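You operate a simulated robot arm through the tools that you are given. There is no shell and no other tool. Be economical: measure what you need, move in short steps, check, and stop when the job is done.

The job below is to be done with a simulated two-armed robot. You get a single attempt, and the scene is never put back.

## Task
Store the reading, put the purple-ringed weight away, switch off and lock the yellow lever down.
Fine: into the free hole marked 200 g of the long foam block; hold the lever down while you turn the knob on the block marked PARK; dial, cover, case and other weights stay. Set down upright: what you pick out.

The check looks at the end state, three seconds after you hand in, the way a careful person would. Anything else that was tipped, shoved, dropped, spilled or broken makes it a failure. A push-on lid holds only when it is set on centred and level and pressed home; a screw cap is set on level and turned clockwise until tight.

## Robot
Two 7-joint arms with two-finger parallel grippers on one trunk, on a base that drives. Base frame: it is fixed to the floor where the robot stands at the start and does not move with it; the origin is under the middle of the robot, x ahead of it, y to its left, z up. Units: mm, rad, N and s.
The left shoulder is at the start at [73, 182, 1086], the right one opposite. With the tool pointing down near the work surface each hand reaches from about 300 to 760 mm from the robot's upright axis, wherever it stands, measured 20 degrees to its own side. Places, roughly: case with yellow handles [1500, 0, 750]; clear cover with blue handles (30x18x17 cm) [1000, -100, 900]; comparator with yellow lever [500, -100, 800]; dial with three gram marks [600, -200, 900]; five hundred weight with cream ring [1500, 250, 750]; hole two of the long foam block [1300, 100, 800]; hundred gram weight with grey ring [1250, 250, 750]; key marked store [500, -200, 900]; kilo weight with yellow ring (5x6x6 cm) [1500, 100, 900]; switch beside key marked store [500, -200, 900]; yellow knob on block marked park [700, -200, 900]; yellow lever [400, -100, 900]. Payload 3.91 kg a hand.
Tool frame (each hand has its own): the origin (TCP) lies between the finger pads and is the grasp point; the fingertips stand 30 mm ahead of it; z points along the fingers, y is the line along which they close. The gripper opens to 110 mm. The fingers are 20 mm wide and 10 mm thick; the gripper's body (48 by 112 mm) begins 55 mm behind the TCP.
Orientation is told as [roll, pitch, yaw] about the base's x, y, z axes, in that order, counted from this pose: with the fingers straight down and closing along the base's y, the tool's x points along the base's -x, its y along +y and its z along -z.

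## Interface
- The arms move only by the tool servo_tool. It takes "left_steps", "right_steps" or both (then of equal length, played together; a hand with none holds still); each is a list of rows, each a list of 3 entries, a list of its own where there are three numbers: the turn, a rotation vector about the base's x, y, z in rad, then the shift along the base's x, y, z in m, then the closure in counts, from 0 (fully open) to 255 (shut). In form: [[[wx, wy, wz], [dx, dy, dz], hand], ...]. A call has 1 to 20 rows; each row shifts and turns the commanded pose from where the row before left it. Rows are played at 5 a second. More than 50 mm and 0.15 rad between two rows, or a gripper value outside its range, and nothing of the call is played. Where a pose cannot be reached the arm comes as near as it can. A force on the tool above 40 N (or 10 N above the force at the start of the call, whichever is more), or a blocked arm, ends the call early, and 0.2 s more pass. The fingers move at their own pace (about 72 mm/s each) and stop on an object; they squeeze with about 28 N. The grip force told is the motor's: it shows also when the fingers shut on nothing. Time passes only in rows, and 0.2 s behind the last, so rows that do not move let the fingers close. It gives the time, the measured TCP pose, the force on the tool (base axes), the opening and the grip force at its end, in the units of the frame above (readings bear some noise), with the torque about the TCP (base axes, N m) and any sound that the robot's microphone picked up, and new pictures: "show" is both (left out), scene, wrist or none (wrist: the cameras of the hands that moved).
- Cameras (640 x 400 px; columns grow to the right, rows downward): "scene" is now at [218, -9.6, 1274.2]; the picture's right is [-0.26, -0.97, 0.00], its down [-0.65, 0.17, -0.74] and it looks along [0.72, -0.19, -0.67] (base axes); focal length 214 px, centre (320, 200). "left" rides on the left gripper at [73, -17, -103] in its tool frame; the picture's right is [0.23, 0.97, 0.00], its down [-0.76, 0.18, -0.62] and it looks along [-0.61, 0.14, 0.78] (tool axes); focal length 222 px, centre (320, 200). "right" rides on the right gripper at [72, 17, -103] in its tool frame; the picture's right is [-0.23, 0.97, 0.00], its down [-0.76, -0.18, -0.62] and it looks along [-0.61, -0.14, 0.78] (tool axes); focal length 222 px, centre (320, 200). There is no depth. A picture from a camera that has moved, and an enlarged one, comes with that camera's place and axes in the base frame and with its lens. The place of the scene camera against the robot may be out by one fixed shift of up to 25 mm in any direction.
- move_column(by): slides the trunk up (or, below 0, down) by that many mm; the arms and the scene camera ride with it, the base frame stays. It gives what a move gives, with no picture.
- roll_base(legs): drives the robot by 1 to 6 legs, each [ahead, left, turn to the left] in mm, mm and rad, along the robot's own axes; the way and the turn of a leg run together, so that a leg with both is an arc; at most 1500 mm and 3.142 rad a leg. The arms and the cameras ride along, it lands a little off, and it stops where it bumps. It gives what a move gives, and a new picture of the scene camera.
- turn_head(pan, tilt): turns the head with the scene camera to pan (to the left, within 1.396 rad either way) and tilt (down, from -0.506 to 1.204), counted from straight ahead of the robot. It gives what a move gives, and a new picture of the scene camera.
- inspect(camera, box): a new picture of the part [left, top, right, bottom] of that camera's present view, enlarged. No time passes.
- hand_in(): hands the job in; it is judged then, once.

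Go step by step. Nothing tells you exact positions but the pictures and the camera data: compare them with the known pose of the tool, close in by small moves and look again before you grip or let go. The budget is 120 turns and 260 pictures, counting those below and the enlarged ones. Unless the task says otherwise, let go and move clear before handing in, and close with one line.

The tools are called after "Emit:" as name(argument=value, ...) on one line, values as JSON. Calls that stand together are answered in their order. servo_tool: Moves the arms, as the interface text tells. Its arguments: {"type":"object","properties":{"left_steps":{"type":"array","items":{"type":"array"}},"right_steps":{"type":"array","items":{"type":"array"}},"show":{"type":"string","enum":["both","scene","wrist","none"]}},"required":[]} The other tools are called the same way: move_column (by) slides the trunk up or down; roll_base (legs) drives the base; turn_head (pan, tilt) turns the head that bears the scene camera; inspect (camera, box) takes an enlarged picture of a part of a camera's view; hand_in () hands the job in.

At the start:

```text
time: 0.0
left_position: [432.0, 34.6, 1143.3]
left_orientation: [0.0, 0.0, 0.002]
left_ft_force: [-0.5, -0.9, -0.3]
left_wrist_torque: [-0.02, 0.01, 0.0]
left_gripper_width: 109.8
left_gripper_force: 0.1
right_position: [341.0, -266.4, 1162.7]
right_orientation: [0.001, 0.0, 0.0]
right_ft_force: [-0.5, -0.3, 0.2]
right_wrist_torque: [0.04, 0.01, -0.02]
right_gripper_width: 110.4
right_gripper_force: 0.1
trunk travel left (down, up): [-350.0, 164.0]
robot x, y, heading: [-1.1, 0.1, -0.002]
head pan, tilt: [-0.264, 0.733]
```

scene: 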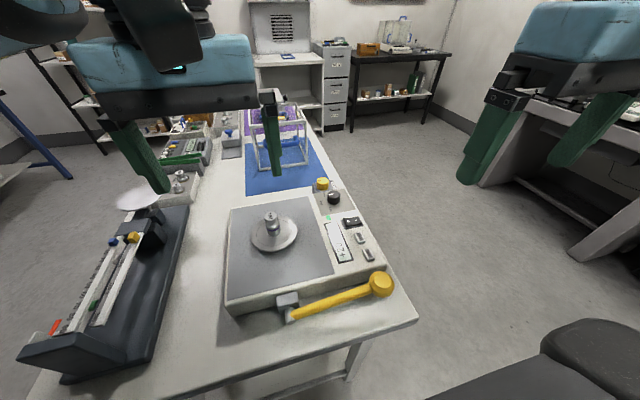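
right: 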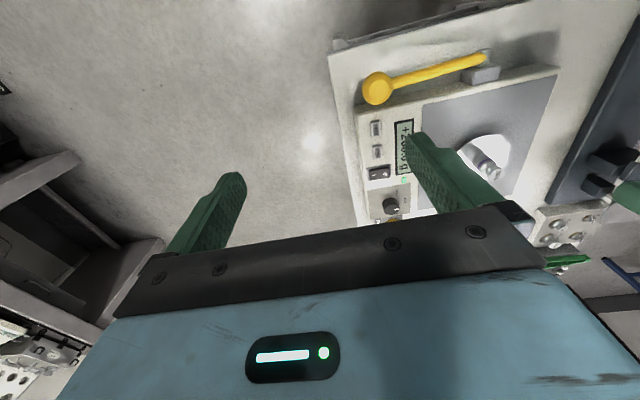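
left: 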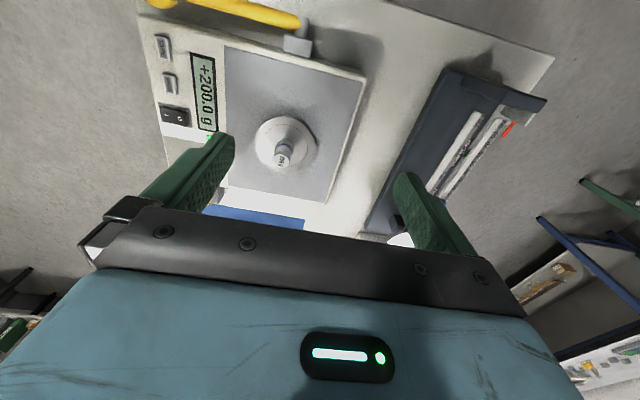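

I see the comparator with a weight on its pan, the yellow lever at its near edge, and a panel with keys, a switch, a dial and a yellow knob. I'll enlarge the panel and the foam block area first.

Emit:
inspect(camera="scene", box=[220, 160, 420, 330])

Emit:
inspect(camera="left", box=[130, 0, 390, 220])

Emit:
inspect(camera="right", box=[320, 20, 560, 240])

Emit:
inspect(camera="scene", box=[110, 90, 340, 230])

```text
2.35 times, centred on (320, 245) of scene
camera zoom: at [218.0, -9.6, 1274.2], right [-0.26, -0.97, 0.0], down [-0.65, 0.17, -0.74], along [0.72, -0.19, -0.67], focal length 505 px, centre (320, 94)
```

zoom: 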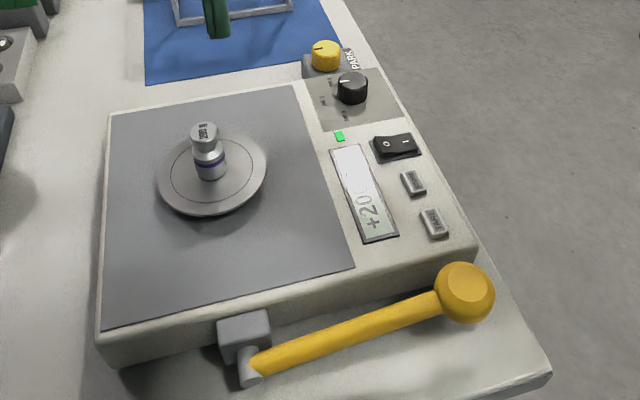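

```text
1.82 times, centred on (260, 110) of left
camera zoom: at [359.7, 16.3, 1245.6], right [-0.23, 0.97, 0.0], down [0.76, 0.18, 0.62], along [0.61, 0.14, -0.78], focal length 404 px, centre (429, 364)
```

zoom: 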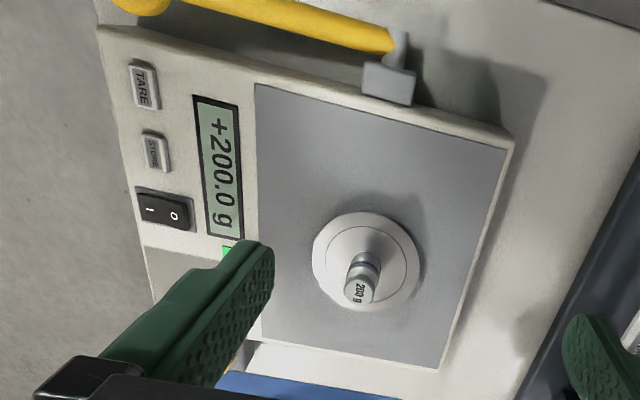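

```text
1.82 times, centred on (440, 130) of right
camera zoom: at [267.6, -249.6, 1264.9], right [0.23, 0.97, 0.0], down [0.76, -0.18, 0.62], along [0.61, -0.14, -0.78], focal length 404 px, centre (102, 327)
```

zoom: 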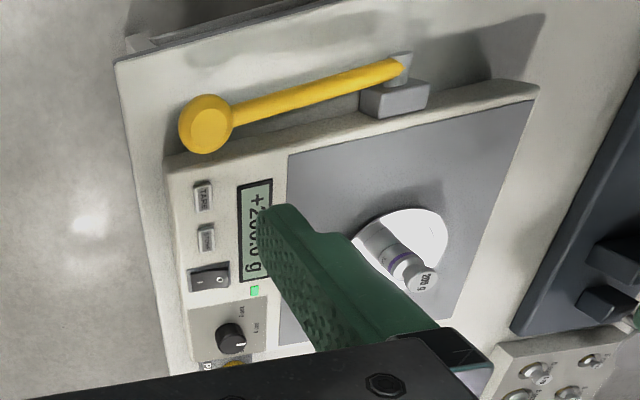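

```text
2.78 times, centred on (225, 160) of scene
camera zoom: at [218.0, -9.6, 1274.2], right [-0.26, -0.97, 0.0], down [-0.65, 0.17, -0.74], along [0.72, -0.19, -0.67], focal length 597 px, centre (584, 311)
```

zoom: 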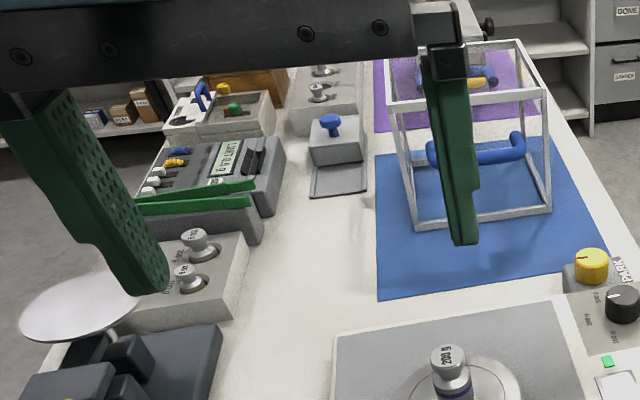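

The purple-ringed 200 g weight stands on the pan. By triangulation STORE is at about (480,-186,880), the weight's top at (534,-5,943) and the lever's ball at (365,-181,888). I'll look around for driving room and the foam blocks.

Emit:
turn_head(pan=-0.1, tilt=0.35)

Emit:
turn_head(pan=-1.2, tilt=0.7)

Emit:
turn_head(pan=0.9, tilt=0.6)

```text
time: 0.8
left_position: [430.9, 33.7, 1142.9]
left_orientation: [0.0, 0.0, -0.001]
left_ft_force: [0.1, 0.3, 0.0]
left_wrist_torque: [0.01, -0.02, -0.02]
left_gripper_width: 109.8
left_gripper_force: 0.1
right_position: [339.4, -265.3, 1162.0]
right_orientation: [-0.001, -0.001, 0.0]
right_ft_force: [0.1, -0.3, -0.1]
right_wrist_torque: [-0.01, -0.01, 0.0]
right_gripper_width: 109.8
right_gripper_force: 0.1
trunk travel left (down, up): [-350.0, 164.0]
robot x, y, heading: [0.3, 1.6, -0.005]
head pan, tilt: [-0.099, 0.351]
camera scene: at [229.9, 2.9, 1308.3], right [-0.1, -0.99, 0.0], down [-0.34, 0.03, -0.94], along [0.93, -0.09, -0.34], focal length 214 px, centre (320, 200)
```

scene: 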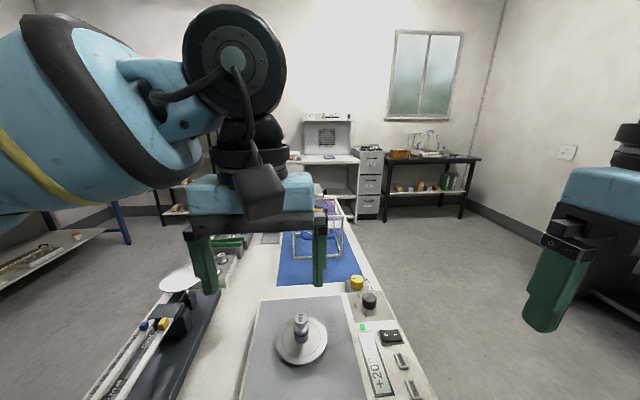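

```text
time: 2.2
left_position: [431.6, 33.8, 1142.2]
left_orientation: [0.0, 0.003, 0.0]
left_ft_force: [0.4, -0.1, -0.1]
left_wrist_torque: [-0.01, -0.02, 0.01]
left_gripper_width: 110.1
left_gripper_force: 0.1
right_position: [340.9, -265.8, 1161.9]
right_orientation: [0.0, 0.001, 0.001]
right_ft_force: [0.3, 0.5, -0.5]
right_wrist_torque: [-0.04, 0.01, -0.03]
right_gripper_width: 110.1
right_gripper_force: 0.0
trunk travel left (down, up): [-350.0, 164.0]
robot x, y, heading: [-0.1, -2.5, 0.002]
head pan, tilt: [-1.201, 0.7]
camera scene: at [168.1, -67.0, 1277.0], right [-0.93, -0.36, 0.0], down [-0.23, 0.6, -0.77], along [0.28, -0.71, -0.64], focal length 214 px, centre (320, 200)
```

scene: 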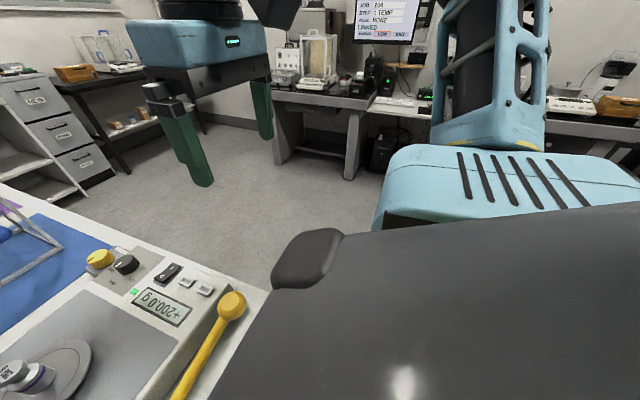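

```text
time: 4.2
left_position: [430.6, 34.0, 1143.7]
left_orientation: [-0.001, 0.002, 0.002]
left_ft_force: [-0.6, 1.0, 0.7]
left_wrist_torque: [0.01, 0.01, -0.01]
left_gripper_width: 109.8
left_gripper_force: 0.1
right_position: [339.7, -266.6, 1161.5]
right_orientation: [-0.001, 0.0, 0.0]
right_ft_force: [0.4, 0.1, -0.5]
right_wrist_torque: [0.0, -0.01, 0.04]
right_gripper_width: 110.0
right_gripper_force: 0.1
trunk travel left (down, up): [-350.0, 164.0]
robot x, y, heading: [0.2, -2.2, 0.0]
head pan, tilt: [0.901, 0.6]
camera scene: at [192.2, 81.4, 1285.6], right [0.78, -0.62, 0.0], down [-0.35, -0.44, -0.83], along [0.51, 0.65, -0.56], focal length 214 px, centre (320, 200)
```

scene: 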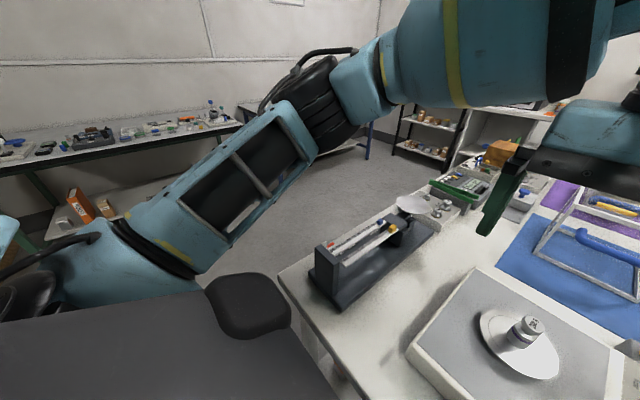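

The floor is open on both sides of the table. Next I bring the right hand, shut, above the STORE key.

Emit:
servo_tool(right_steps=[[[0, 0, 0], [0.028, 0.016, -0.03], 255], [[0, 0, 0], [0.028, 0.016, -0.04], 255], [[0, 0, 0], [0.028, 0.016, -0.04], 255], [[0, 0, 0], [0.028, 0.016, -0.04], 255], [[0, 0, 0], [0.028, 0.016, -0.04], 255], [[0, 0, 0], [0, 0, 0], 255]], show="wrist")

Emit:
turn_head(pan=-0.4, tilt=0.8)

```text
refused: row 2 steps farther than a row can; nothing moved
```

```text
time: 5.7
left_position: [431.8, 33.4, 1142.4]
left_orientation: [-0.001, 0.0, 0.0]
left_ft_force: [0.4, -0.3, -0.3]
left_wrist_torque: [-0.02, -0.01, -0.01]
left_gripper_width: 110.1
left_gripper_force: 0.1
right_position: [340.8, -266.3, 1162.9]
right_orientation: [0.0, 0.001, 0.0]
right_ft_force: [0.8, -0.5, -0.2]
right_wrist_torque: [-0.02, -0.02, 0.02]
right_gripper_width: 110.0
right_gripper_force: 0.1
trunk travel left (down, up): [-350.0, 164.0]
robot x, y, heading: [-0.3, -1.4, 0.003]
head pan, tilt: [-0.4, 0.799]
camera scene: at [211.6, -19.1, 1268.7], right [-0.39, -0.92, 0.0], down [-0.66, 0.28, -0.7], along [0.64, -0.27, -0.72], focal length 214 px, centre (320, 200)
```

scene: 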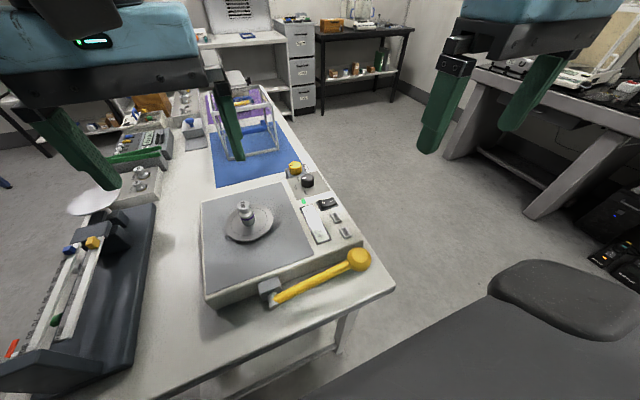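

A row was over 50 mm long in total, so I resend it with shorter rows.

Emit:
servo_tool(right_steps=[[[0, 0, 0], [0.028, 0.016, -0.03], 255], [[0, 0, 0], [0.028, 0.016, -0.034], 255], [[0, 0, 0], [0.028, 0.016, -0.034], 255], [[0, 0, 0], [0.028, 0.016, -0.034], 255], [[0, 0, 0], [0.028, 0.016, -0.034], 255], [[0, 0, 0], [0, 0, -0.034], 255], [[0, 0, 0], [0, 0, 0], 255]])

```text
time: 7.2
left_position: [431.1, 33.9, 1141.9]
left_orientation: [-0.002, -0.001, 0.0]
left_ft_force: [0.0, -0.2, -1.2]
left_wrist_torque: [0.0, 0.0, 0.0]
left_gripper_width: 109.9
left_gripper_force: 0.1
right_position: [480.7, -186.6, 962.0]
right_orientation: [0.002, -0.002, 0.0]
right_ft_force: [-0.4, -0.8, -0.2]
right_wrist_torque: [-0.02, -0.01, -0.02]
right_gripper_width: 0.1
right_gripper_force: 28.4
trunk travel left (down, up): [-350.0, 164.0]
robot x, y, heading: [0.3, -2.1, -0.0]
head pan, tilt: [-0.4, 0.799]
camera scene: at [211.6, -19.1, 1268.7], right [-0.39, -0.92, 0.0], down [-0.66, 0.28, -0.7], along [0.64, -0.27, -0.72], focal length 214 px, centre (320, 200)
camera right: at [408.1, -170.3, 1064.6], right [0.23, 0.97, 0.0], down [0.76, -0.18, 0.62], along [0.61, -0.14, -0.78], focal length 222 px, centre (320, 200)
```

scene: 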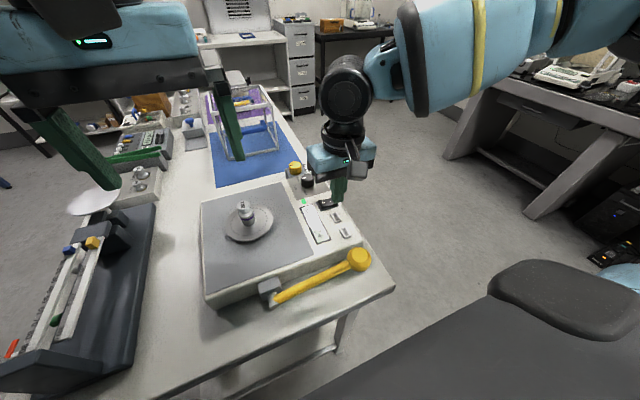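
right: 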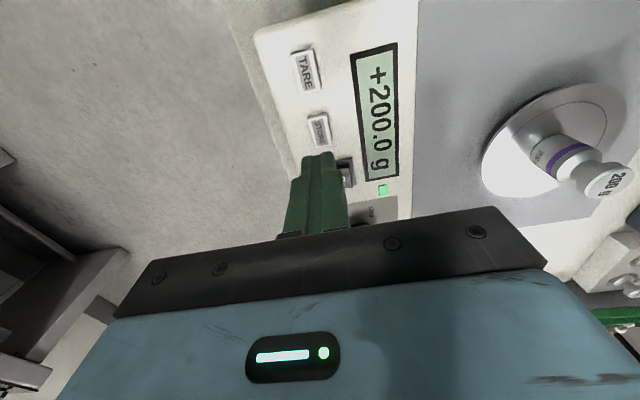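

STORE still works out at (480,-187,880). I lower towards it and then press gently in small rows.

Emit:
servo_tool(right_steps=[[[0, 0, 0], [0, 0, -0.03], 255], [[0, 0, 0], [0, 0, -0.012], 255], [[0, 0, 0], [0, 0, 0], 255]], show="wrist")

```text
time: 8.1
left_position: [431.1, 32.6, 1142.9]
left_orientation: [-0.001, 0.0, 0.0]
left_ft_force: [-0.4, -0.5, -0.6]
left_wrist_torque: [-0.02, -0.03, -0.01]
left_gripper_width: 110.0
left_gripper_force: 0.0
right_position: [481.1, -187.6, 920.6]
right_orientation: [0.0, 0.0, -0.002]
right_ft_force: [-0.3, -0.6, 0.6]
right_wrist_torque: [0.0, 0.01, -0.01]
right_gripper_width: 0.3
right_gripper_force: 27.7
trunk travel left (down, up): [-350.0, 164.0]
robot x, y, heading: [-2.1, -1.8, -0.001]
head pan, tilt: [-0.4, 0.799]
camera right: at [407.8, -170.6, 1022.7], right [0.23, 0.97, 0.0], down [0.76, -0.18, 0.62], along [0.61, -0.14, -0.78], focal length 222 px, centre (320, 200)
```

right: 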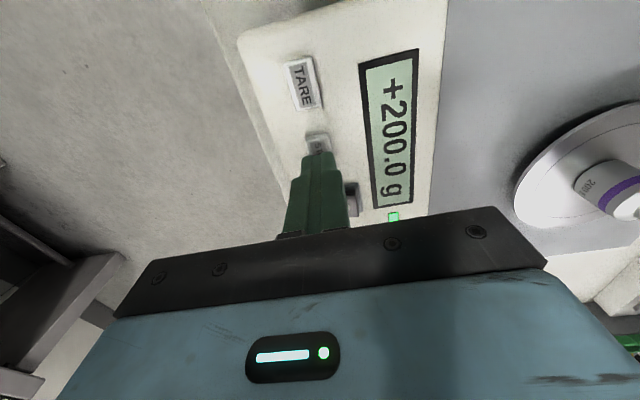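

The key lies right under the fingertips. I press down in 3 mm rows.

Emit:
servo_tool(right_steps=[[[0, 0, 0], [0, 0, -0.004], 255], [[0, 0, 0], [0, 0, -0.003], 255], [[0, 0, 0], [0, 0, -0.003], 255], [[0, 0, 0], [0, 0, -0.002], 255], [[0, 0, 0], [0, 0, 0], 255]], show="wrist")

```text
time: 9.2
left_position: [430.2, 33.4, 1142.8]
left_orientation: [0.0, -0.003, 0.0]
left_ft_force: [0.7, 0.4, 0.2]
left_wrist_torque: [-0.03, -0.03, 0.01]
left_gripper_width: 110.2
left_gripper_force: 0.1
right_position: [481.0, -186.3, 907.7]
right_orientation: [0.001, -0.002, 0.0]
right_ft_force: [0.1, -0.4, 3.0]
right_wrist_torque: [-0.02, 0.05, 0.0]
right_gripper_width: 0.0
right_gripper_force: 28.4
trunk travel left (down, up): [-350.0, 164.0]
robot x, y, heading: [6.8, -1.8, -0.002]
head pan, tilt: [-0.4, 0.799]
heard: click
camera right: at [407.8, -170.0, 1010.9], right [0.23, 0.97, 0.0], down [0.76, -0.18, 0.62], along [0.61, -0.14, -0.78], focal length 222 px, centre (320, 200)
```

right: 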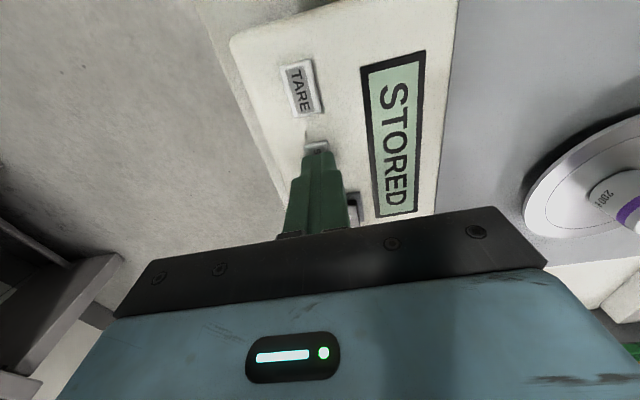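

The display shows STORED. I lift off and move the right hand, open, above the weight for a close look.

Emit:
servo_tool(right_steps=[[[0, 0, 0], [0, 0, 0.04], 255], [[0, 0, 0], [0, 0, 0.04], 255], [[0, 0, 0], [0, 0, 0.04], 200], [[0, 0, 0], [0, 0, 0.04], 120], [[0, 0, 0], [-0.01, 0.04, 0.01], 120], [[0, 0, 0], [-0.01, 0.04, 0], 120]])

Emit:
inspect(camera="right", box=[320, 50, 640, 250])

Emit:
inspect(camera="scene", box=[60, 60, 320, 220])

```text
time: 10.7
left_position: [431.3, 32.6, 1142.5]
left_orientation: [0.0, -0.002, -0.001]
left_ft_force: [-0.6, -0.1, 0.3]
left_wrist_torque: [0.0, -0.04, 0.0]
left_gripper_width: 110.1
left_gripper_force: 0.0
right_position: [465.9, -137.2, 1078.8]
right_orientation: [0.0, -0.001, -0.003]
right_ft_force: [-0.2, -1.0, -0.2]
right_wrist_torque: [0.02, -0.03, -0.03]
right_gripper_width: 58.3
right_gripper_force: 0.0
right hand out of reach, approached as far as the arm can: row 6
trunk travel left (down, up): [-350.0, 164.0]
robot x, y, heading: [-0.8, -1.4, 0.006]
head pan, tilt: [-0.4, 0.799]
camera scene: at [210.6, -19.6, 1268.9], right [-0.39, -0.92, 0.0], down [-0.66, 0.28, -0.7], along [0.64, -0.27, -0.72], focal length 214 px, centre (320, 200)
camera right: at [394.2, -120.2, 1181.0], right [0.23, 0.97, 0.0], down [0.76, -0.18, 0.62], along [0.61, -0.14, -0.78], focal length 222 px, centre (320, 200)
```

scene: 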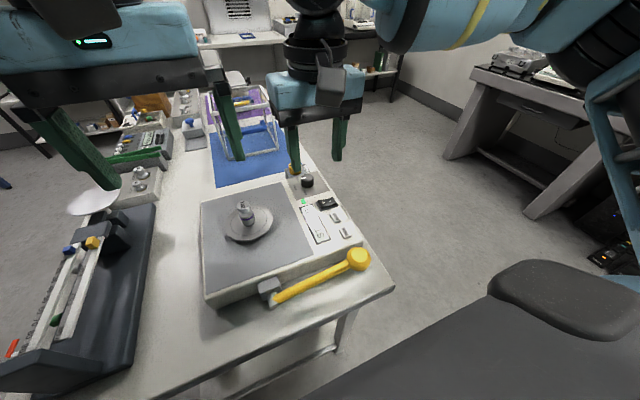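
right: 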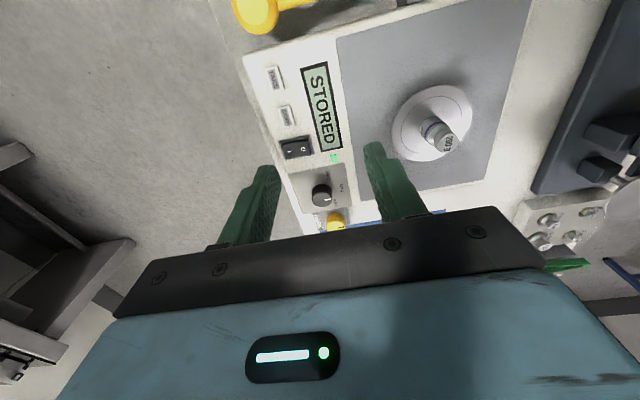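

```text
2.00 times, centred on (480, 150) of right
camera zoom: at [394.2, -120.2, 1181.0], right [0.23, 0.97, 0.0], down [0.76, -0.18, 0.62], along [0.61, -0.14, -0.78], focal length 444 px, centre (0, 300)
```

zoom: 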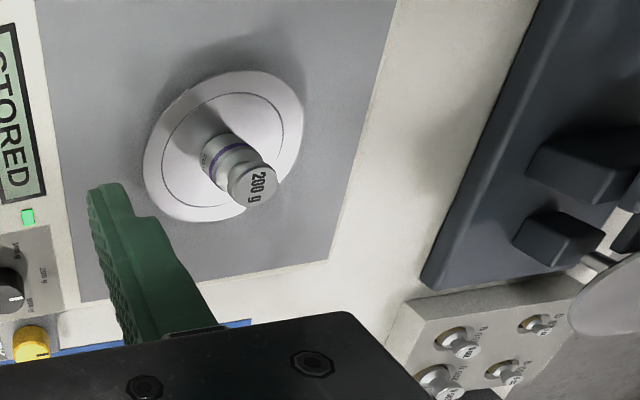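

```text
2.46 times, centred on (190, 140) of scene
camera zoom: at [210.6, -19.6, 1268.9], right [-0.39, -0.92, 0.0], down [-0.66, 0.28, -0.7], along [0.64, -0.27, -0.72], focal length 528 px, centre (640, 348)
```

zoom: 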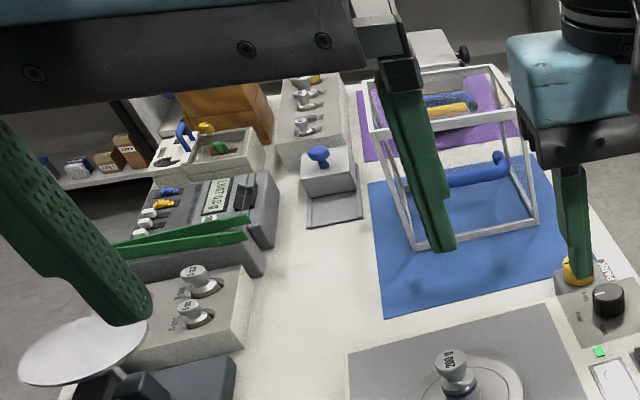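

The right arm strains to reach across, so the left hand will take the weight. I park the right hand to the side and move the left hand above the weight.

Emit:
servo_tool(right_steps=[[[0, 0, 0], [-0.02, -0.04, 0.01], 120], [[0, 0, 0], [-0.02, -0.04, 0.01], 120], [[0, 0, 0], [-0.02, -0.04, 0.01], 120], [[0, 0, 0], [-0.02, -0.04, 0.01], 120], [[0, 0, 0], [0, 0, 0], 120], [[0, 0, 0], [0, 0, 0], 120]], left_steps=[[[0, 0, 0], [0.0, 0, -0.02], 100], [[0, 0, 0], [0.03, -0.005, -0.03], 100], [[0, 0, 0], [0.03, -0.008, -0.03], 100], [[0, 0, 0], [0.03, -0.013, -0.025], 100], [[0, 0, 0], [0.012, -0.013, -0.02], 100], [[0, 0, 0], [0, 0, 0], 100]])

Emit:
inspect(camera="left", box=[220, 60, 460, 260])

```text
time: 12.1
left_position: [532.8, -7.0, 1018.9]
left_orientation: [0.002, -0.002, -0.002]
left_ft_force: [-0.6, 0.4, 0.3]
left_wrist_torque: [-0.02, -0.03, 0.02]
left_gripper_width: 66.9
left_gripper_force: 0.0
right_position: [387.8, -296.4, 1117.6]
right_orientation: [-0.002, 0.0, 0.0]
right_ft_force: [-0.2, 0.1, 0.8]
right_wrist_torque: [0.02, 0.0, -0.02]
right_gripper_width: 58.2
right_gripper_force: 0.0
trunk travel left (down, up): [-350.0, 164.0]
robot x, y, heading: [0.4, -0.1, -0.006]
head pan, tilt: [-0.4, 0.799]
camera scene: at [211.1, -19.3, 1268.8], right [-0.39, -0.92, 0.0], down [-0.66, 0.28, -0.7], along [0.64, -0.27, -0.72], focal length 214 px, centre (320, 200)
camera right: at [315.3, -280.2, 1220.4], right [0.23, 0.97, 0.0], down [0.76, -0.18, 0.62], along [0.61, -0.14, -0.78], focal length 222 px, centre (320, 200)
camera left: at [461.4, -24.2, 1121.5], right [-0.23, 0.97, 0.0], down [0.76, 0.18, 0.62], along [0.61, 0.14, -0.78], focal length 222 px, centre (320, 200)
```

scene: 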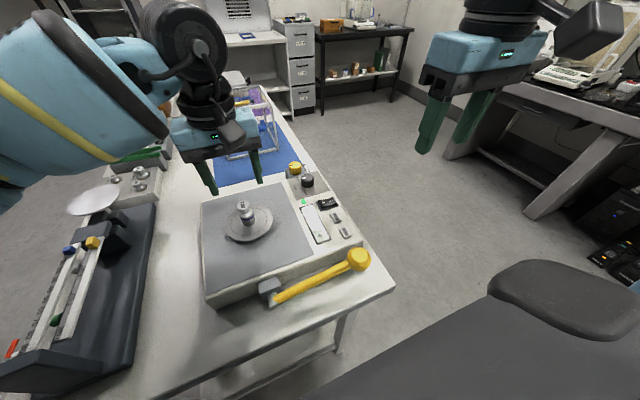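
right: 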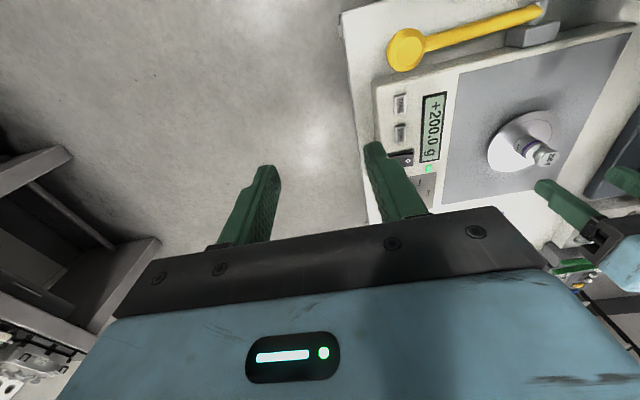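
left: 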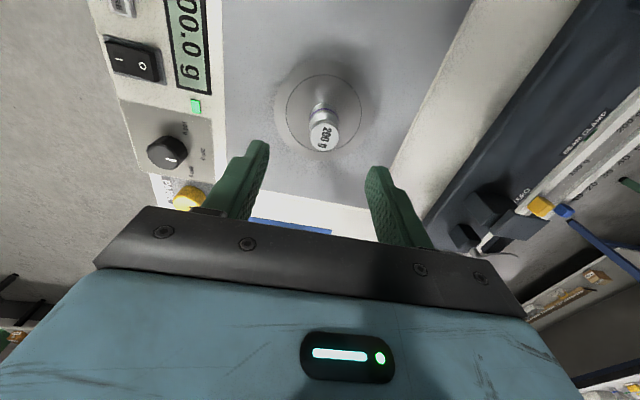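

```text
2.00 times, centred on (340, 160) of left
camera zoom: at [461.4, -24.2, 1121.5], right [-0.23, 0.97, 0.0], down [0.76, 0.18, 0.62], along [0.61, 0.14, -0.78], focal length 444 px, centre (280, 280)
```

zoom: 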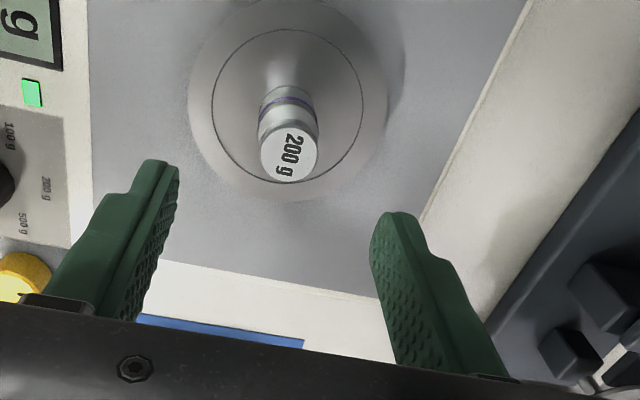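

The weight's top is at (534.5,-4.5,943) and the head is about 25 mm across. I lower so the fingertips span the head only, and then look.

Emit:
servo_tool(left_steps=[[[0, 0, 0], [0.0015, 0.002, -0.03], 120], [[0, 0, 0], [0, 0, -0.025], 120], [[0, 0, 0], [0, 0, -0.012], 120], [[0, 0, 0], [0, 0, 0], 120]])

Emit:
inspect(camera="left", box=[220, 60, 460, 260])

Emit:
inspect(camera="scene", box=[190, 140, 310, 260])

```text
time: 13.1
left_position: [533.7, -3.7, 950.1]
left_orientation: [0.0, -0.001, 0.002]
left_ft_force: [0.6, 0.6, 0.5]
left_wrist_torque: [-0.05, 0.04, -0.01]
left_gripper_width: 58.2
left_gripper_force: 0.1
right_position: [388.7, -296.9, 1116.8]
right_orientation: [0.0, -0.001, 0.0]
right_ft_force: [0.1, -0.2, -1.3]
right_wrist_torque: [0.02, -0.02, -0.03]
right_gripper_width: 58.0
right_gripper_force: 0.1
trunk travel left (down, up): [-350.0, 164.0]
robot x, y, heading: [0.7, 2.3, 0.001]
head pan, tilt: [-0.4, 0.799]
camera scene: at [211.5, -19.2, 1268.7], right [-0.39, -0.92, 0.0], down [-0.66, 0.28, -0.7], along [0.64, -0.27, -0.72], focal length 214 px, centre (320, 200)
camera left: at [462.7, -21.3, 1053.8], right [-0.23, 0.97, 0.0], down [0.76, 0.18, 0.62], along [0.61, 0.14, -0.78], focal length 222 px, centre (320, 200)
```

scene: 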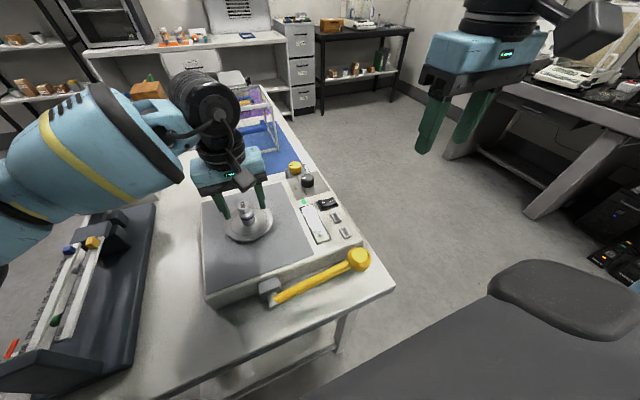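
left: 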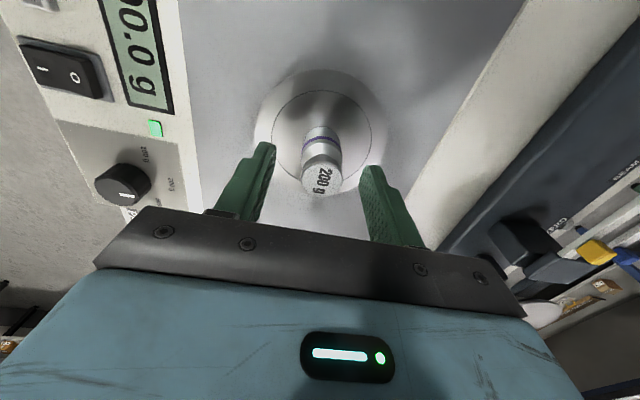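

```text
2.00 times, centred on (340, 160) of left
camera zoom: at [462.7, -21.3, 1053.8], right [-0.23, 0.97, 0.0], down [0.76, 0.18, 0.62], along [0.61, 0.14, -0.78], focal length 444 px, centre (280, 280)
```

zoom: 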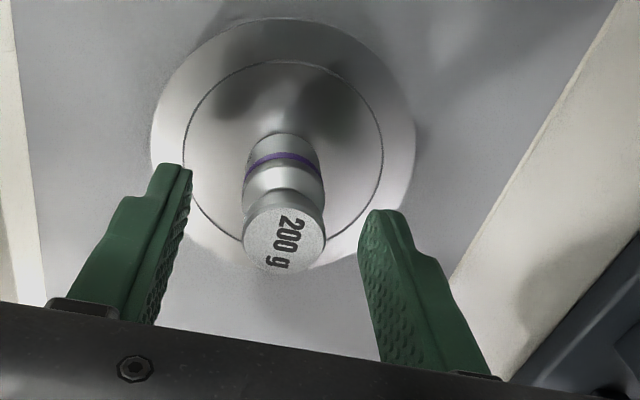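

```text
3.33 times, centred on (250, 200) of scene
camera zoom: at [211.5, -19.2, 1268.7], right [-0.39, -0.92, 0.0], down [-0.66, 0.28, -0.7], along [0.64, -0.27, -0.72], focal length 715 px, centre (553, 200)
```

zoom: 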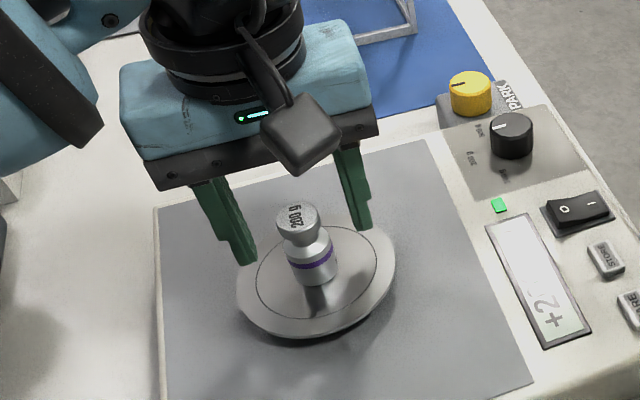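

The fingers straddle the head centrally. I go up 4 mm, grip and lift gently.

Emit:
servo_tool(left_steps=[[[0, 0, 0], [0, 0, 0.004], 120], [[0, 0, 0], [0, 0, 0], 180], [[0, 0, 0], [0, 0, 0], 255], [[0, 0, 0], [0, 0, 0], 255], [[0, 0, 0], [0, 0, 0], 255], [[0, 0, 0], [0, 0, 0], 255]], show="wrist")

Emit:
servo_tool(left_steps=[[[0, 0, 0], [0, 0, 0.01], 255], [[0, 0, 0], [0, 0, 0.02], 255], [[0, 0, 0], [0, 0, 0.03], 255], [[0, 0, 0], [0, 0, 0.03], 255], [[0, 0, 0], [0, 0, 0], 255]])

```text
time: 14.4
left_position: [534.8, -4.0, 953.6]
left_orientation: [-0.001, 0.0, 0.001]
left_ft_force: [-0.8, -0.3, -0.2]
left_wrist_torque: [-0.01, 0.02, 0.02]
left_gripper_width: 23.8
left_gripper_force: 28.2
right_position: [388.2, -295.7, 1117.7]
right_orientation: [0.0, -0.001, 0.0]
right_ft_force: [-0.5, -0.5, 0.2]
right_wrist_torque: [0.01, 0.0, -0.03]
right_gripper_width: 58.2
right_gripper_force: 0.1
trunk travel left (down, up): [-350.0, 164.0]
robot x, y, heading: [4.8, -3.5, 0.003]
head pan, tilt: [-0.4, 0.799]
camera left: at [462.9, -21.2, 1057.6], right [-0.23, 0.97, 0.0], down [0.76, 0.18, 0.62], along [0.61, 0.14, -0.78], focal length 222 px, centre (320, 200)
```

left: 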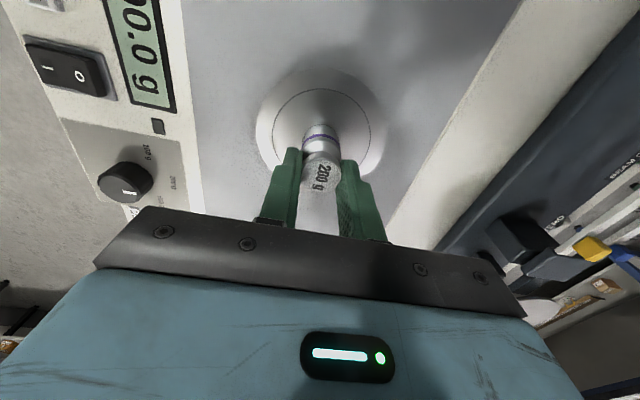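

```text
time: 15.7
left_position: [533.6, -4.0, 1044.7]
left_orientation: [-0.004, -0.001, 0.0]
left_ft_force: [0.2, -0.5, -1.8]
left_wrist_torque: [0.01, 0.01, 0.02]
left_gripper_width: 24.2
left_gripper_force: 27.6
right_position: [389.9, -296.6, 1117.5]
right_orientation: [0.0, 0.001, -0.001]
right_ft_force: [-0.6, 0.0, 0.0]
right_wrist_torque: [0.03, -0.03, 0.01]
right_gripper_width: 57.9
right_gripper_force: 0.0
trunk travel left (down, up): [-350.0, 164.0]
robot x, y, heading: [0.1, 1.7, -0.002]
head pan, tilt: [-0.4, 0.799]
camera scene: at [212.0, -19.1, 1268.6], right [-0.39, -0.92, 0.0], down [-0.66, 0.28, -0.7], along [0.64, -0.27, -0.72], focal length 214 px, centre (320, 200)
camera left: at [463.1, -20.6, 1148.0], right [-0.23, 0.97, 0.0], down [0.76, 0.18, 0.62], along [0.61, 0.14, -0.78], focal length 222 px, centre (320, 200)
```

scene: 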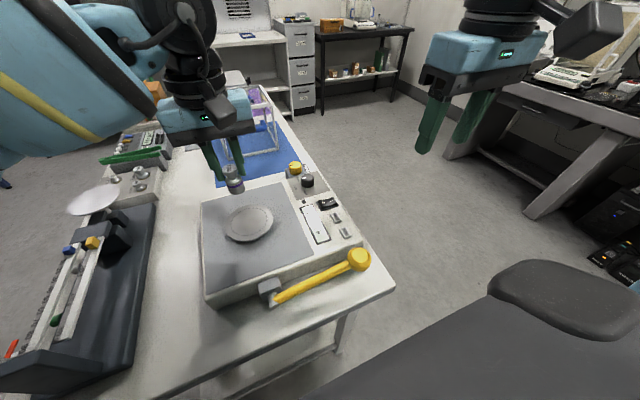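
left: 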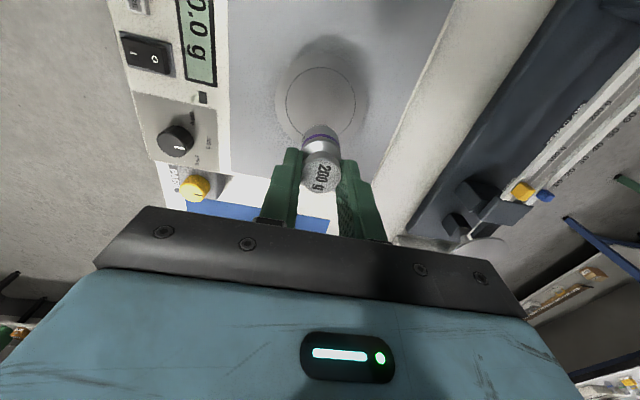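

The weight is held upright. I lift and pull it in, then drive around to the right side of the table towards the far end.

Emit:
servo_tool(left_steps=[[[0, 0, 0], [-0.025, 0.02, 0.035], 255], [[0, 0, 0], [-0.025, 0.02, 0.035], 255], [[0, 0, 0], [-0.025, 0.01, 0.035], 255], [[0, 0, 0], [-0.025, 0, 0.01], 255], [[0, 0, 0], [0, 0, 0], 255]], show="none")

Emit:
roll_base(legs=[[-300, 0, 0], [0, -800, 0], [1500, 0, 0], [150, 0, 0]])

```text
time: 16.9
left_position: [434.1, 47.2, 1158.3]
left_orientation: [0.001, 0.0, 0.002]
left_ft_force: [-0.5, 0.0, -1.3]
left_wrist_torque: [-0.01, 0.01, 0.0]
left_gripper_width: 23.6
left_gripper_force: 28.1
right_position: [388.5, -296.7, 1118.2]
right_orientation: [0.001, 0.0, 0.0]
right_ft_force: [-0.9, -0.3, 0.7]
right_wrist_torque: [-0.02, -0.04, -0.01]
right_gripper_width: 57.9
right_gripper_force: 0.1
trunk travel left (down, up): [-350.0, 164.0]
robot x, y, heading: [-1.9, 2.9, 0.0]
head pan, tilt: [-0.4, 0.799]
```

```text
time: 33.8
left_position: [1770.1, -726.7, 1159.8]
left_orientation: [-0.003, -0.002, 0.016]
left_ft_force: [0.0, -0.2, -1.3]
left_wrist_torque: [0.02, 0.04, -0.01]
left_gripper_width: 23.8
left_gripper_force: 27.5
right_position: [1730.0, -1070.5, 1116.8]
right_orientation: [0.0, -0.001, 0.015]
right_ft_force: [-0.5, 0.1, 0.0]
right_wrist_torque: [0.03, 0.04, 0.01]
right_gripper_width: 58.1
right_gripper_force: 0.1
trunk travel left (down, up): [-350.0, 164.0]
robot x, y, heading: [1336.4, -780.7, 0.012]
head pan, tilt: [-0.4, 0.799]
camera scene: at [1549.4, -795.5, 1268.6], right [-0.38, -0.93, 0.0], down [-0.66, 0.27, -0.7], along [0.65, -0.26, -0.72], focal length 214 px, centre (320, 200)
```

scene: 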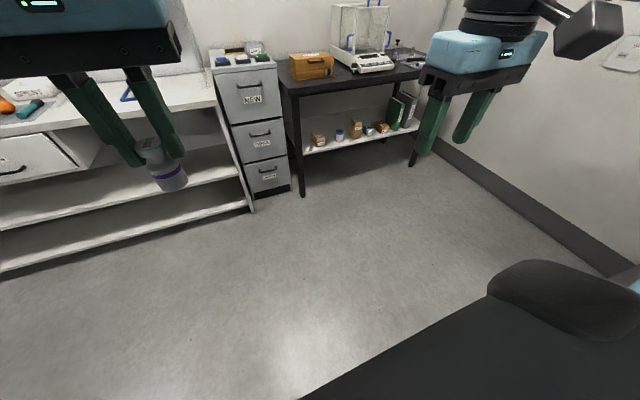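

I arrived at about (1336,-781). Now I turn left to face the table and look.

Emit:
roll_base(legs=[[0, 0, 1.559]])

Emit:
turn_head(pan=0.0, tilt=0.55)

```text
time: 38.0
left_position: [1291.3, -344.5, 1160.2]
left_orientation: [-0.002, -0.002, 1.569]
left_ft_force: [-0.4, 0.2, -1.4]
left_wrist_torque: [-0.03, 0.05, -0.01]
left_gripper_width: 23.8
left_gripper_force: 27.7
right_position: [1635.2, -392.4, 1117.3]
right_orientation: [0.0, 0.0, 1.567]
right_ft_force: [0.0, 0.1, -0.4]
right_wrist_torque: [-0.03, 0.03, 0.05]
right_gripper_width: 58.1
right_gripper_force: 0.2
trunk travel left (down, up): [-350.0, 164.0]
robot x, y, heading: [1335.0, -779.4, 1.563]
head pan, tilt: [-0.4, 0.799]
camera scene: at [1374.1, -561.0, 1268.7], right [0.92, -0.39, 0.0], down [-0.28, -0.66, -0.7], along [0.27, 0.64, -0.72], focal length 214 px, centre (320, 200)
```

scene: 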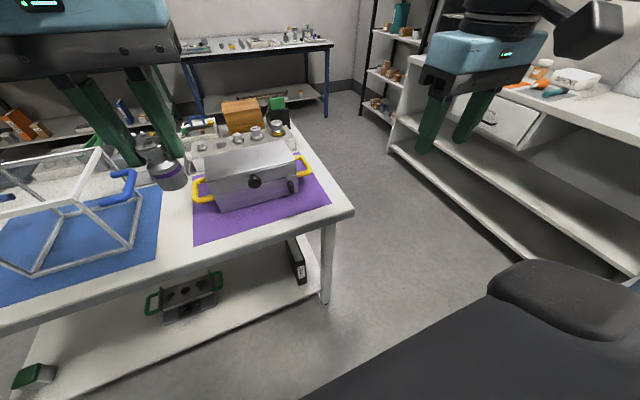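

```text
time: 38.9
left_position: [1291.3, -345.4, 1160.1]
left_orientation: [-0.001, -0.002, 1.57]
left_ft_force: [0.6, -0.7, -2.1]
left_wrist_torque: [0.01, -0.01, 0.0]
left_gripper_width: 23.9
left_gripper_force: 28.0
right_position: [1635.8, -390.5, 1117.6]
right_orientation: [0.0, 0.001, 1.568]
right_ft_force: [0.2, -0.9, -1.1]
right_wrist_torque: [0.02, 0.03, 0.0]
right_gripper_width: 58.2
right_gripper_force: 0.0
trunk travel left (down, up): [-350.0, 164.0]
robot x, y, heading: [1336.0, -778.1, 1.567]
head pan, tilt: [0.0, 0.55]
camera scene: at [1342.9, -545.4, 1290.0], right [1.0, 0.0, 0.0], down [0.0, -0.52, -0.85], along [0.0, 0.85, -0.52], focal length 214 px, centre (320, 200)
```

scene: 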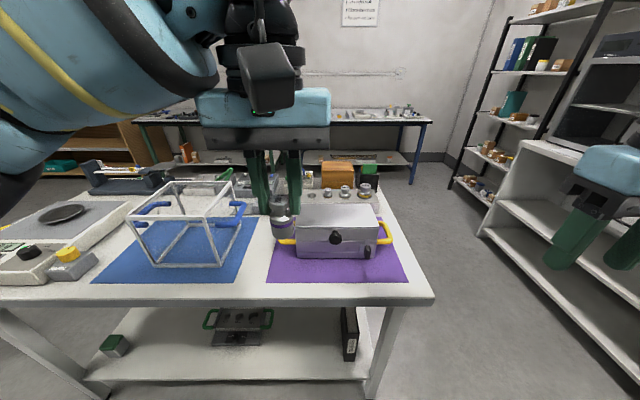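

The long foam block stands behind the metal case. I'll enlarge it.

Emit:
inspect(camera="scene", box=[190, 150, 410, 270])

Emit:
inspect(camera="left", box=[0, 0, 640, 400])

```text
2.91 times, centred on (300, 210) of scene
camera zoom: at [1342.9, -545.4, 1290.0], right [1.0, 0.0, 0.0], down [0.0, -0.52, -0.85], along [0.0, 0.85, -0.52], focal length 624 px, centre (378, 171)
```

zoom: 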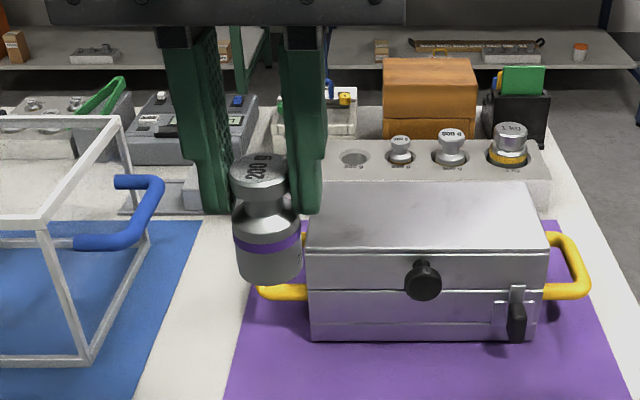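

```text
1.00 times, centred on (320, 200) of left (not enlarged: the box is as wide or as high as the picture)
camera zoom: at [1309.3, -417.8, 1262.6], right [-0.97, -0.22, 0.0], down [-0.18, 0.76, 0.62], along [-0.14, 0.61, -0.78], focal length 222 px, centre (320, 200)
```

zoom: 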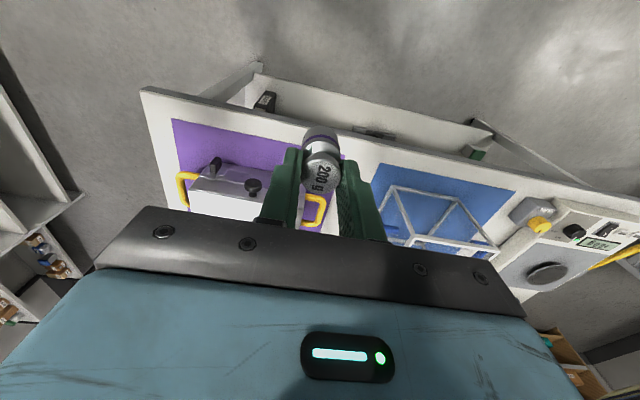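

The block has a free hole, next to weights that look like 200 g, 500 g and 1 kg. I drive closer to measure it properly.

Emit:
roll_base(legs=[[180, 0, 0]])

Emit:
inspect(camera="left", box=[0, 0, 640, 400])

Emit:
inspect(camera="scene", box=[230, 170, 430, 290])

```text
time: 40.4
left_position: [1292.4, -164.0, 1159.3]
left_orientation: [-0.001, -0.002, 1.567]
left_ft_force: [0.0, 0.4, -2.0]
left_wrist_torque: [-0.03, 0.01, -0.01]
left_gripper_width: 23.9
left_gripper_force: 28.1
right_position: [1635.5, -209.6, 1117.6]
right_orientation: [0.001, 0.0, 1.567]
right_ft_force: [-0.1, 0.7, -0.8]
right_wrist_torque: [-0.02, 0.04, -0.05]
right_gripper_width: 58.1
right_gripper_force: 0.0
trunk travel left (down, up): [-350.0, 164.0]
robot x, y, heading: [1340.0, -600.0, 1.566]
head pan, tilt: [0.0, 0.55]
camera scene: at [1343.8, -363.6, 1290.0], right [1.0, 0.0, 0.0], down [0.0, -0.52, -0.85], along [0.0, 0.85, -0.52], focal length 214 px, centre (320, 200)
```

scene: 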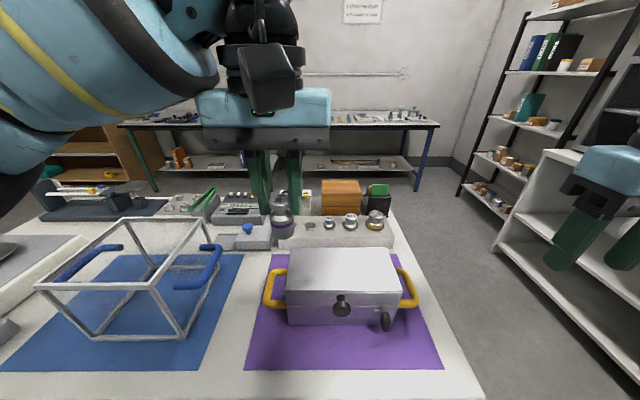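

```text
1.00 times, centred on (320, 200) of left (not enlarged: the box is as wide or as high as the picture)
camera zoom: at [1310.4, -236.1, 1262.6], right [-0.97, -0.22, 0.0], down [-0.18, 0.76, 0.62], along [-0.14, 0.61, -0.78], focal length 222 px, centre (320, 200)
```

zoom: 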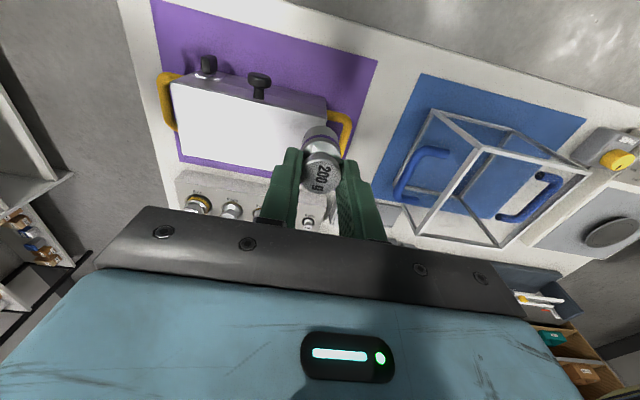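

```text
3.20 times, centred on (330, 230) of scene
camera zoom: at [1343.8, -363.6, 1290.0], right [1.0, 0.0, 0.0], down [0.0, -0.52, -0.85], along [0.0, 0.85, -0.52], focal length 686 px, centre (288, 104)
```

zoom: 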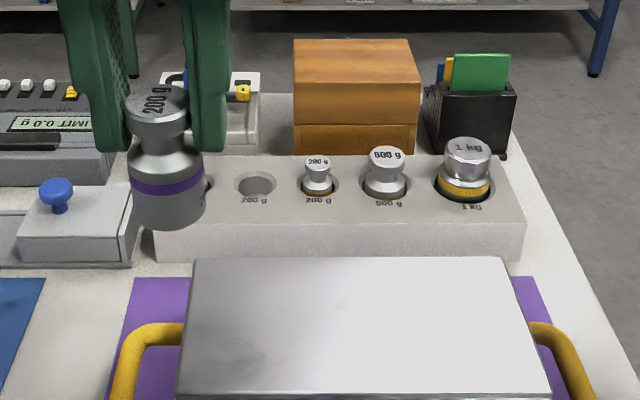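

The free hole is the second one, marked 200 g, at about (1322,145) with its top near z 880. I shift the base right and a little closer so that the hole lies on the left hand's good side.

Emit:
roll_base(legs=[[0, -175, 0], [35, 0, 0]])

Emit:
turn_head(pan=0.3, tilt=0.65)

Emit:
inspect(camera="left", box=[140, 60, 500, 260])

```text
time: 43.0
left_position: [1466.5, -129.4, 1159.5]
left_orientation: [-0.003, -0.002, 1.568]
left_ft_force: [-0.4, -0.8, -1.6]
left_wrist_torque: [-0.01, 0.01, 0.0]
left_gripper_width: 24.2
left_gripper_force: 27.7
right_position: [1810.5, -176.8, 1117.6]
right_orientation: [-0.001, -0.001, 1.566]
right_ft_force: [0.2, 0.1, 0.6]
right_wrist_torque: [-0.01, 0.0, 0.01]
right_gripper_width: 58.1
right_gripper_force: 0.0
trunk travel left (down, up): [-350.0, 164.0]
robot x, y, heading: [1510.9, -567.0, 1.569]
head pan, tilt: [0.0, 0.55]
camera scene: at [1518.4, -330.0, 1290.1], right [1.0, 0.0, 0.0], down [0.0, -0.52, -0.85], along [0.0, 0.85, -0.52], focal length 214 px, centre (320, 200)
```

scene: 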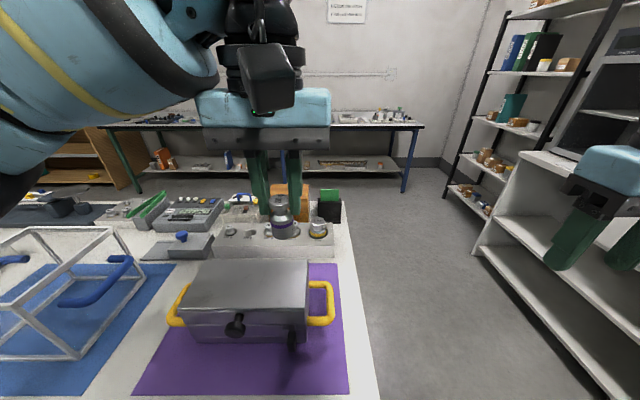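

```text
time: 43.8
left_position: [1466.3, -129.6, 1161.0]
left_orientation: [-0.001, -0.004, 1.568]
left_ft_force: [0.6, 0.3, -1.6]
left_wrist_torque: [-0.02, 0.01, -0.01]
left_gripper_width: 24.0
left_gripper_force: 28.0
right_position: [1810.0, -177.1, 1117.2]
right_orientation: [0.0, -0.001, 1.569]
right_ft_force: [-0.3, 0.0, 0.4]
right_wrist_torque: [-0.01, -0.02, -0.01]
right_gripper_width: 58.1
right_gripper_force: 0.0
trunk travel left (down, up): [-350.0, 164.0]
robot x, y, heading: [1512.1, -561.3, 1.569]
head pan, tilt: [0.3, 0.649]
camera scene: at [1492.8, -337.3, 1281.4], right [0.96, 0.29, 0.0], down [0.18, -0.58, -0.8], along [-0.23, 0.76, -0.6], focal length 214 px, centre (320, 200)
```

scene: 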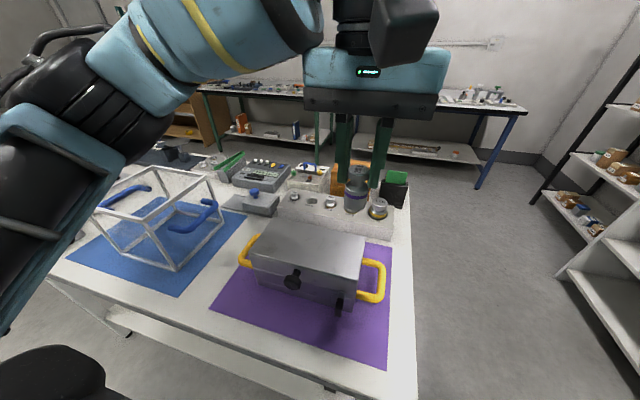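

```text
1.78 times, centred on (320, 160) of left
camera zoom: at [1484.9, -203.2, 1262.8], right [-0.97, -0.22, 0.0], down [-0.18, 0.76, 0.62], along [-0.14, 0.61, -0.78], focal length 395 px, centre (320, 271)
```

zoom: 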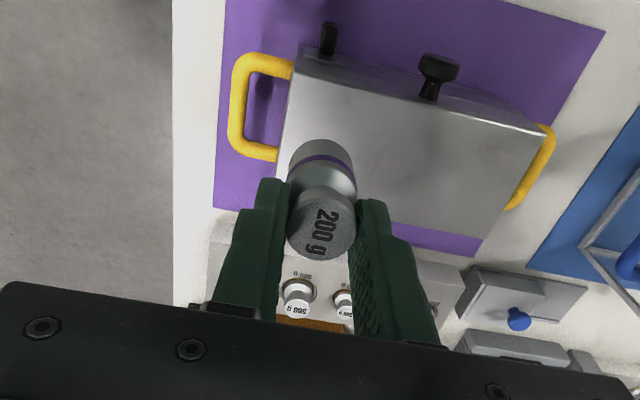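

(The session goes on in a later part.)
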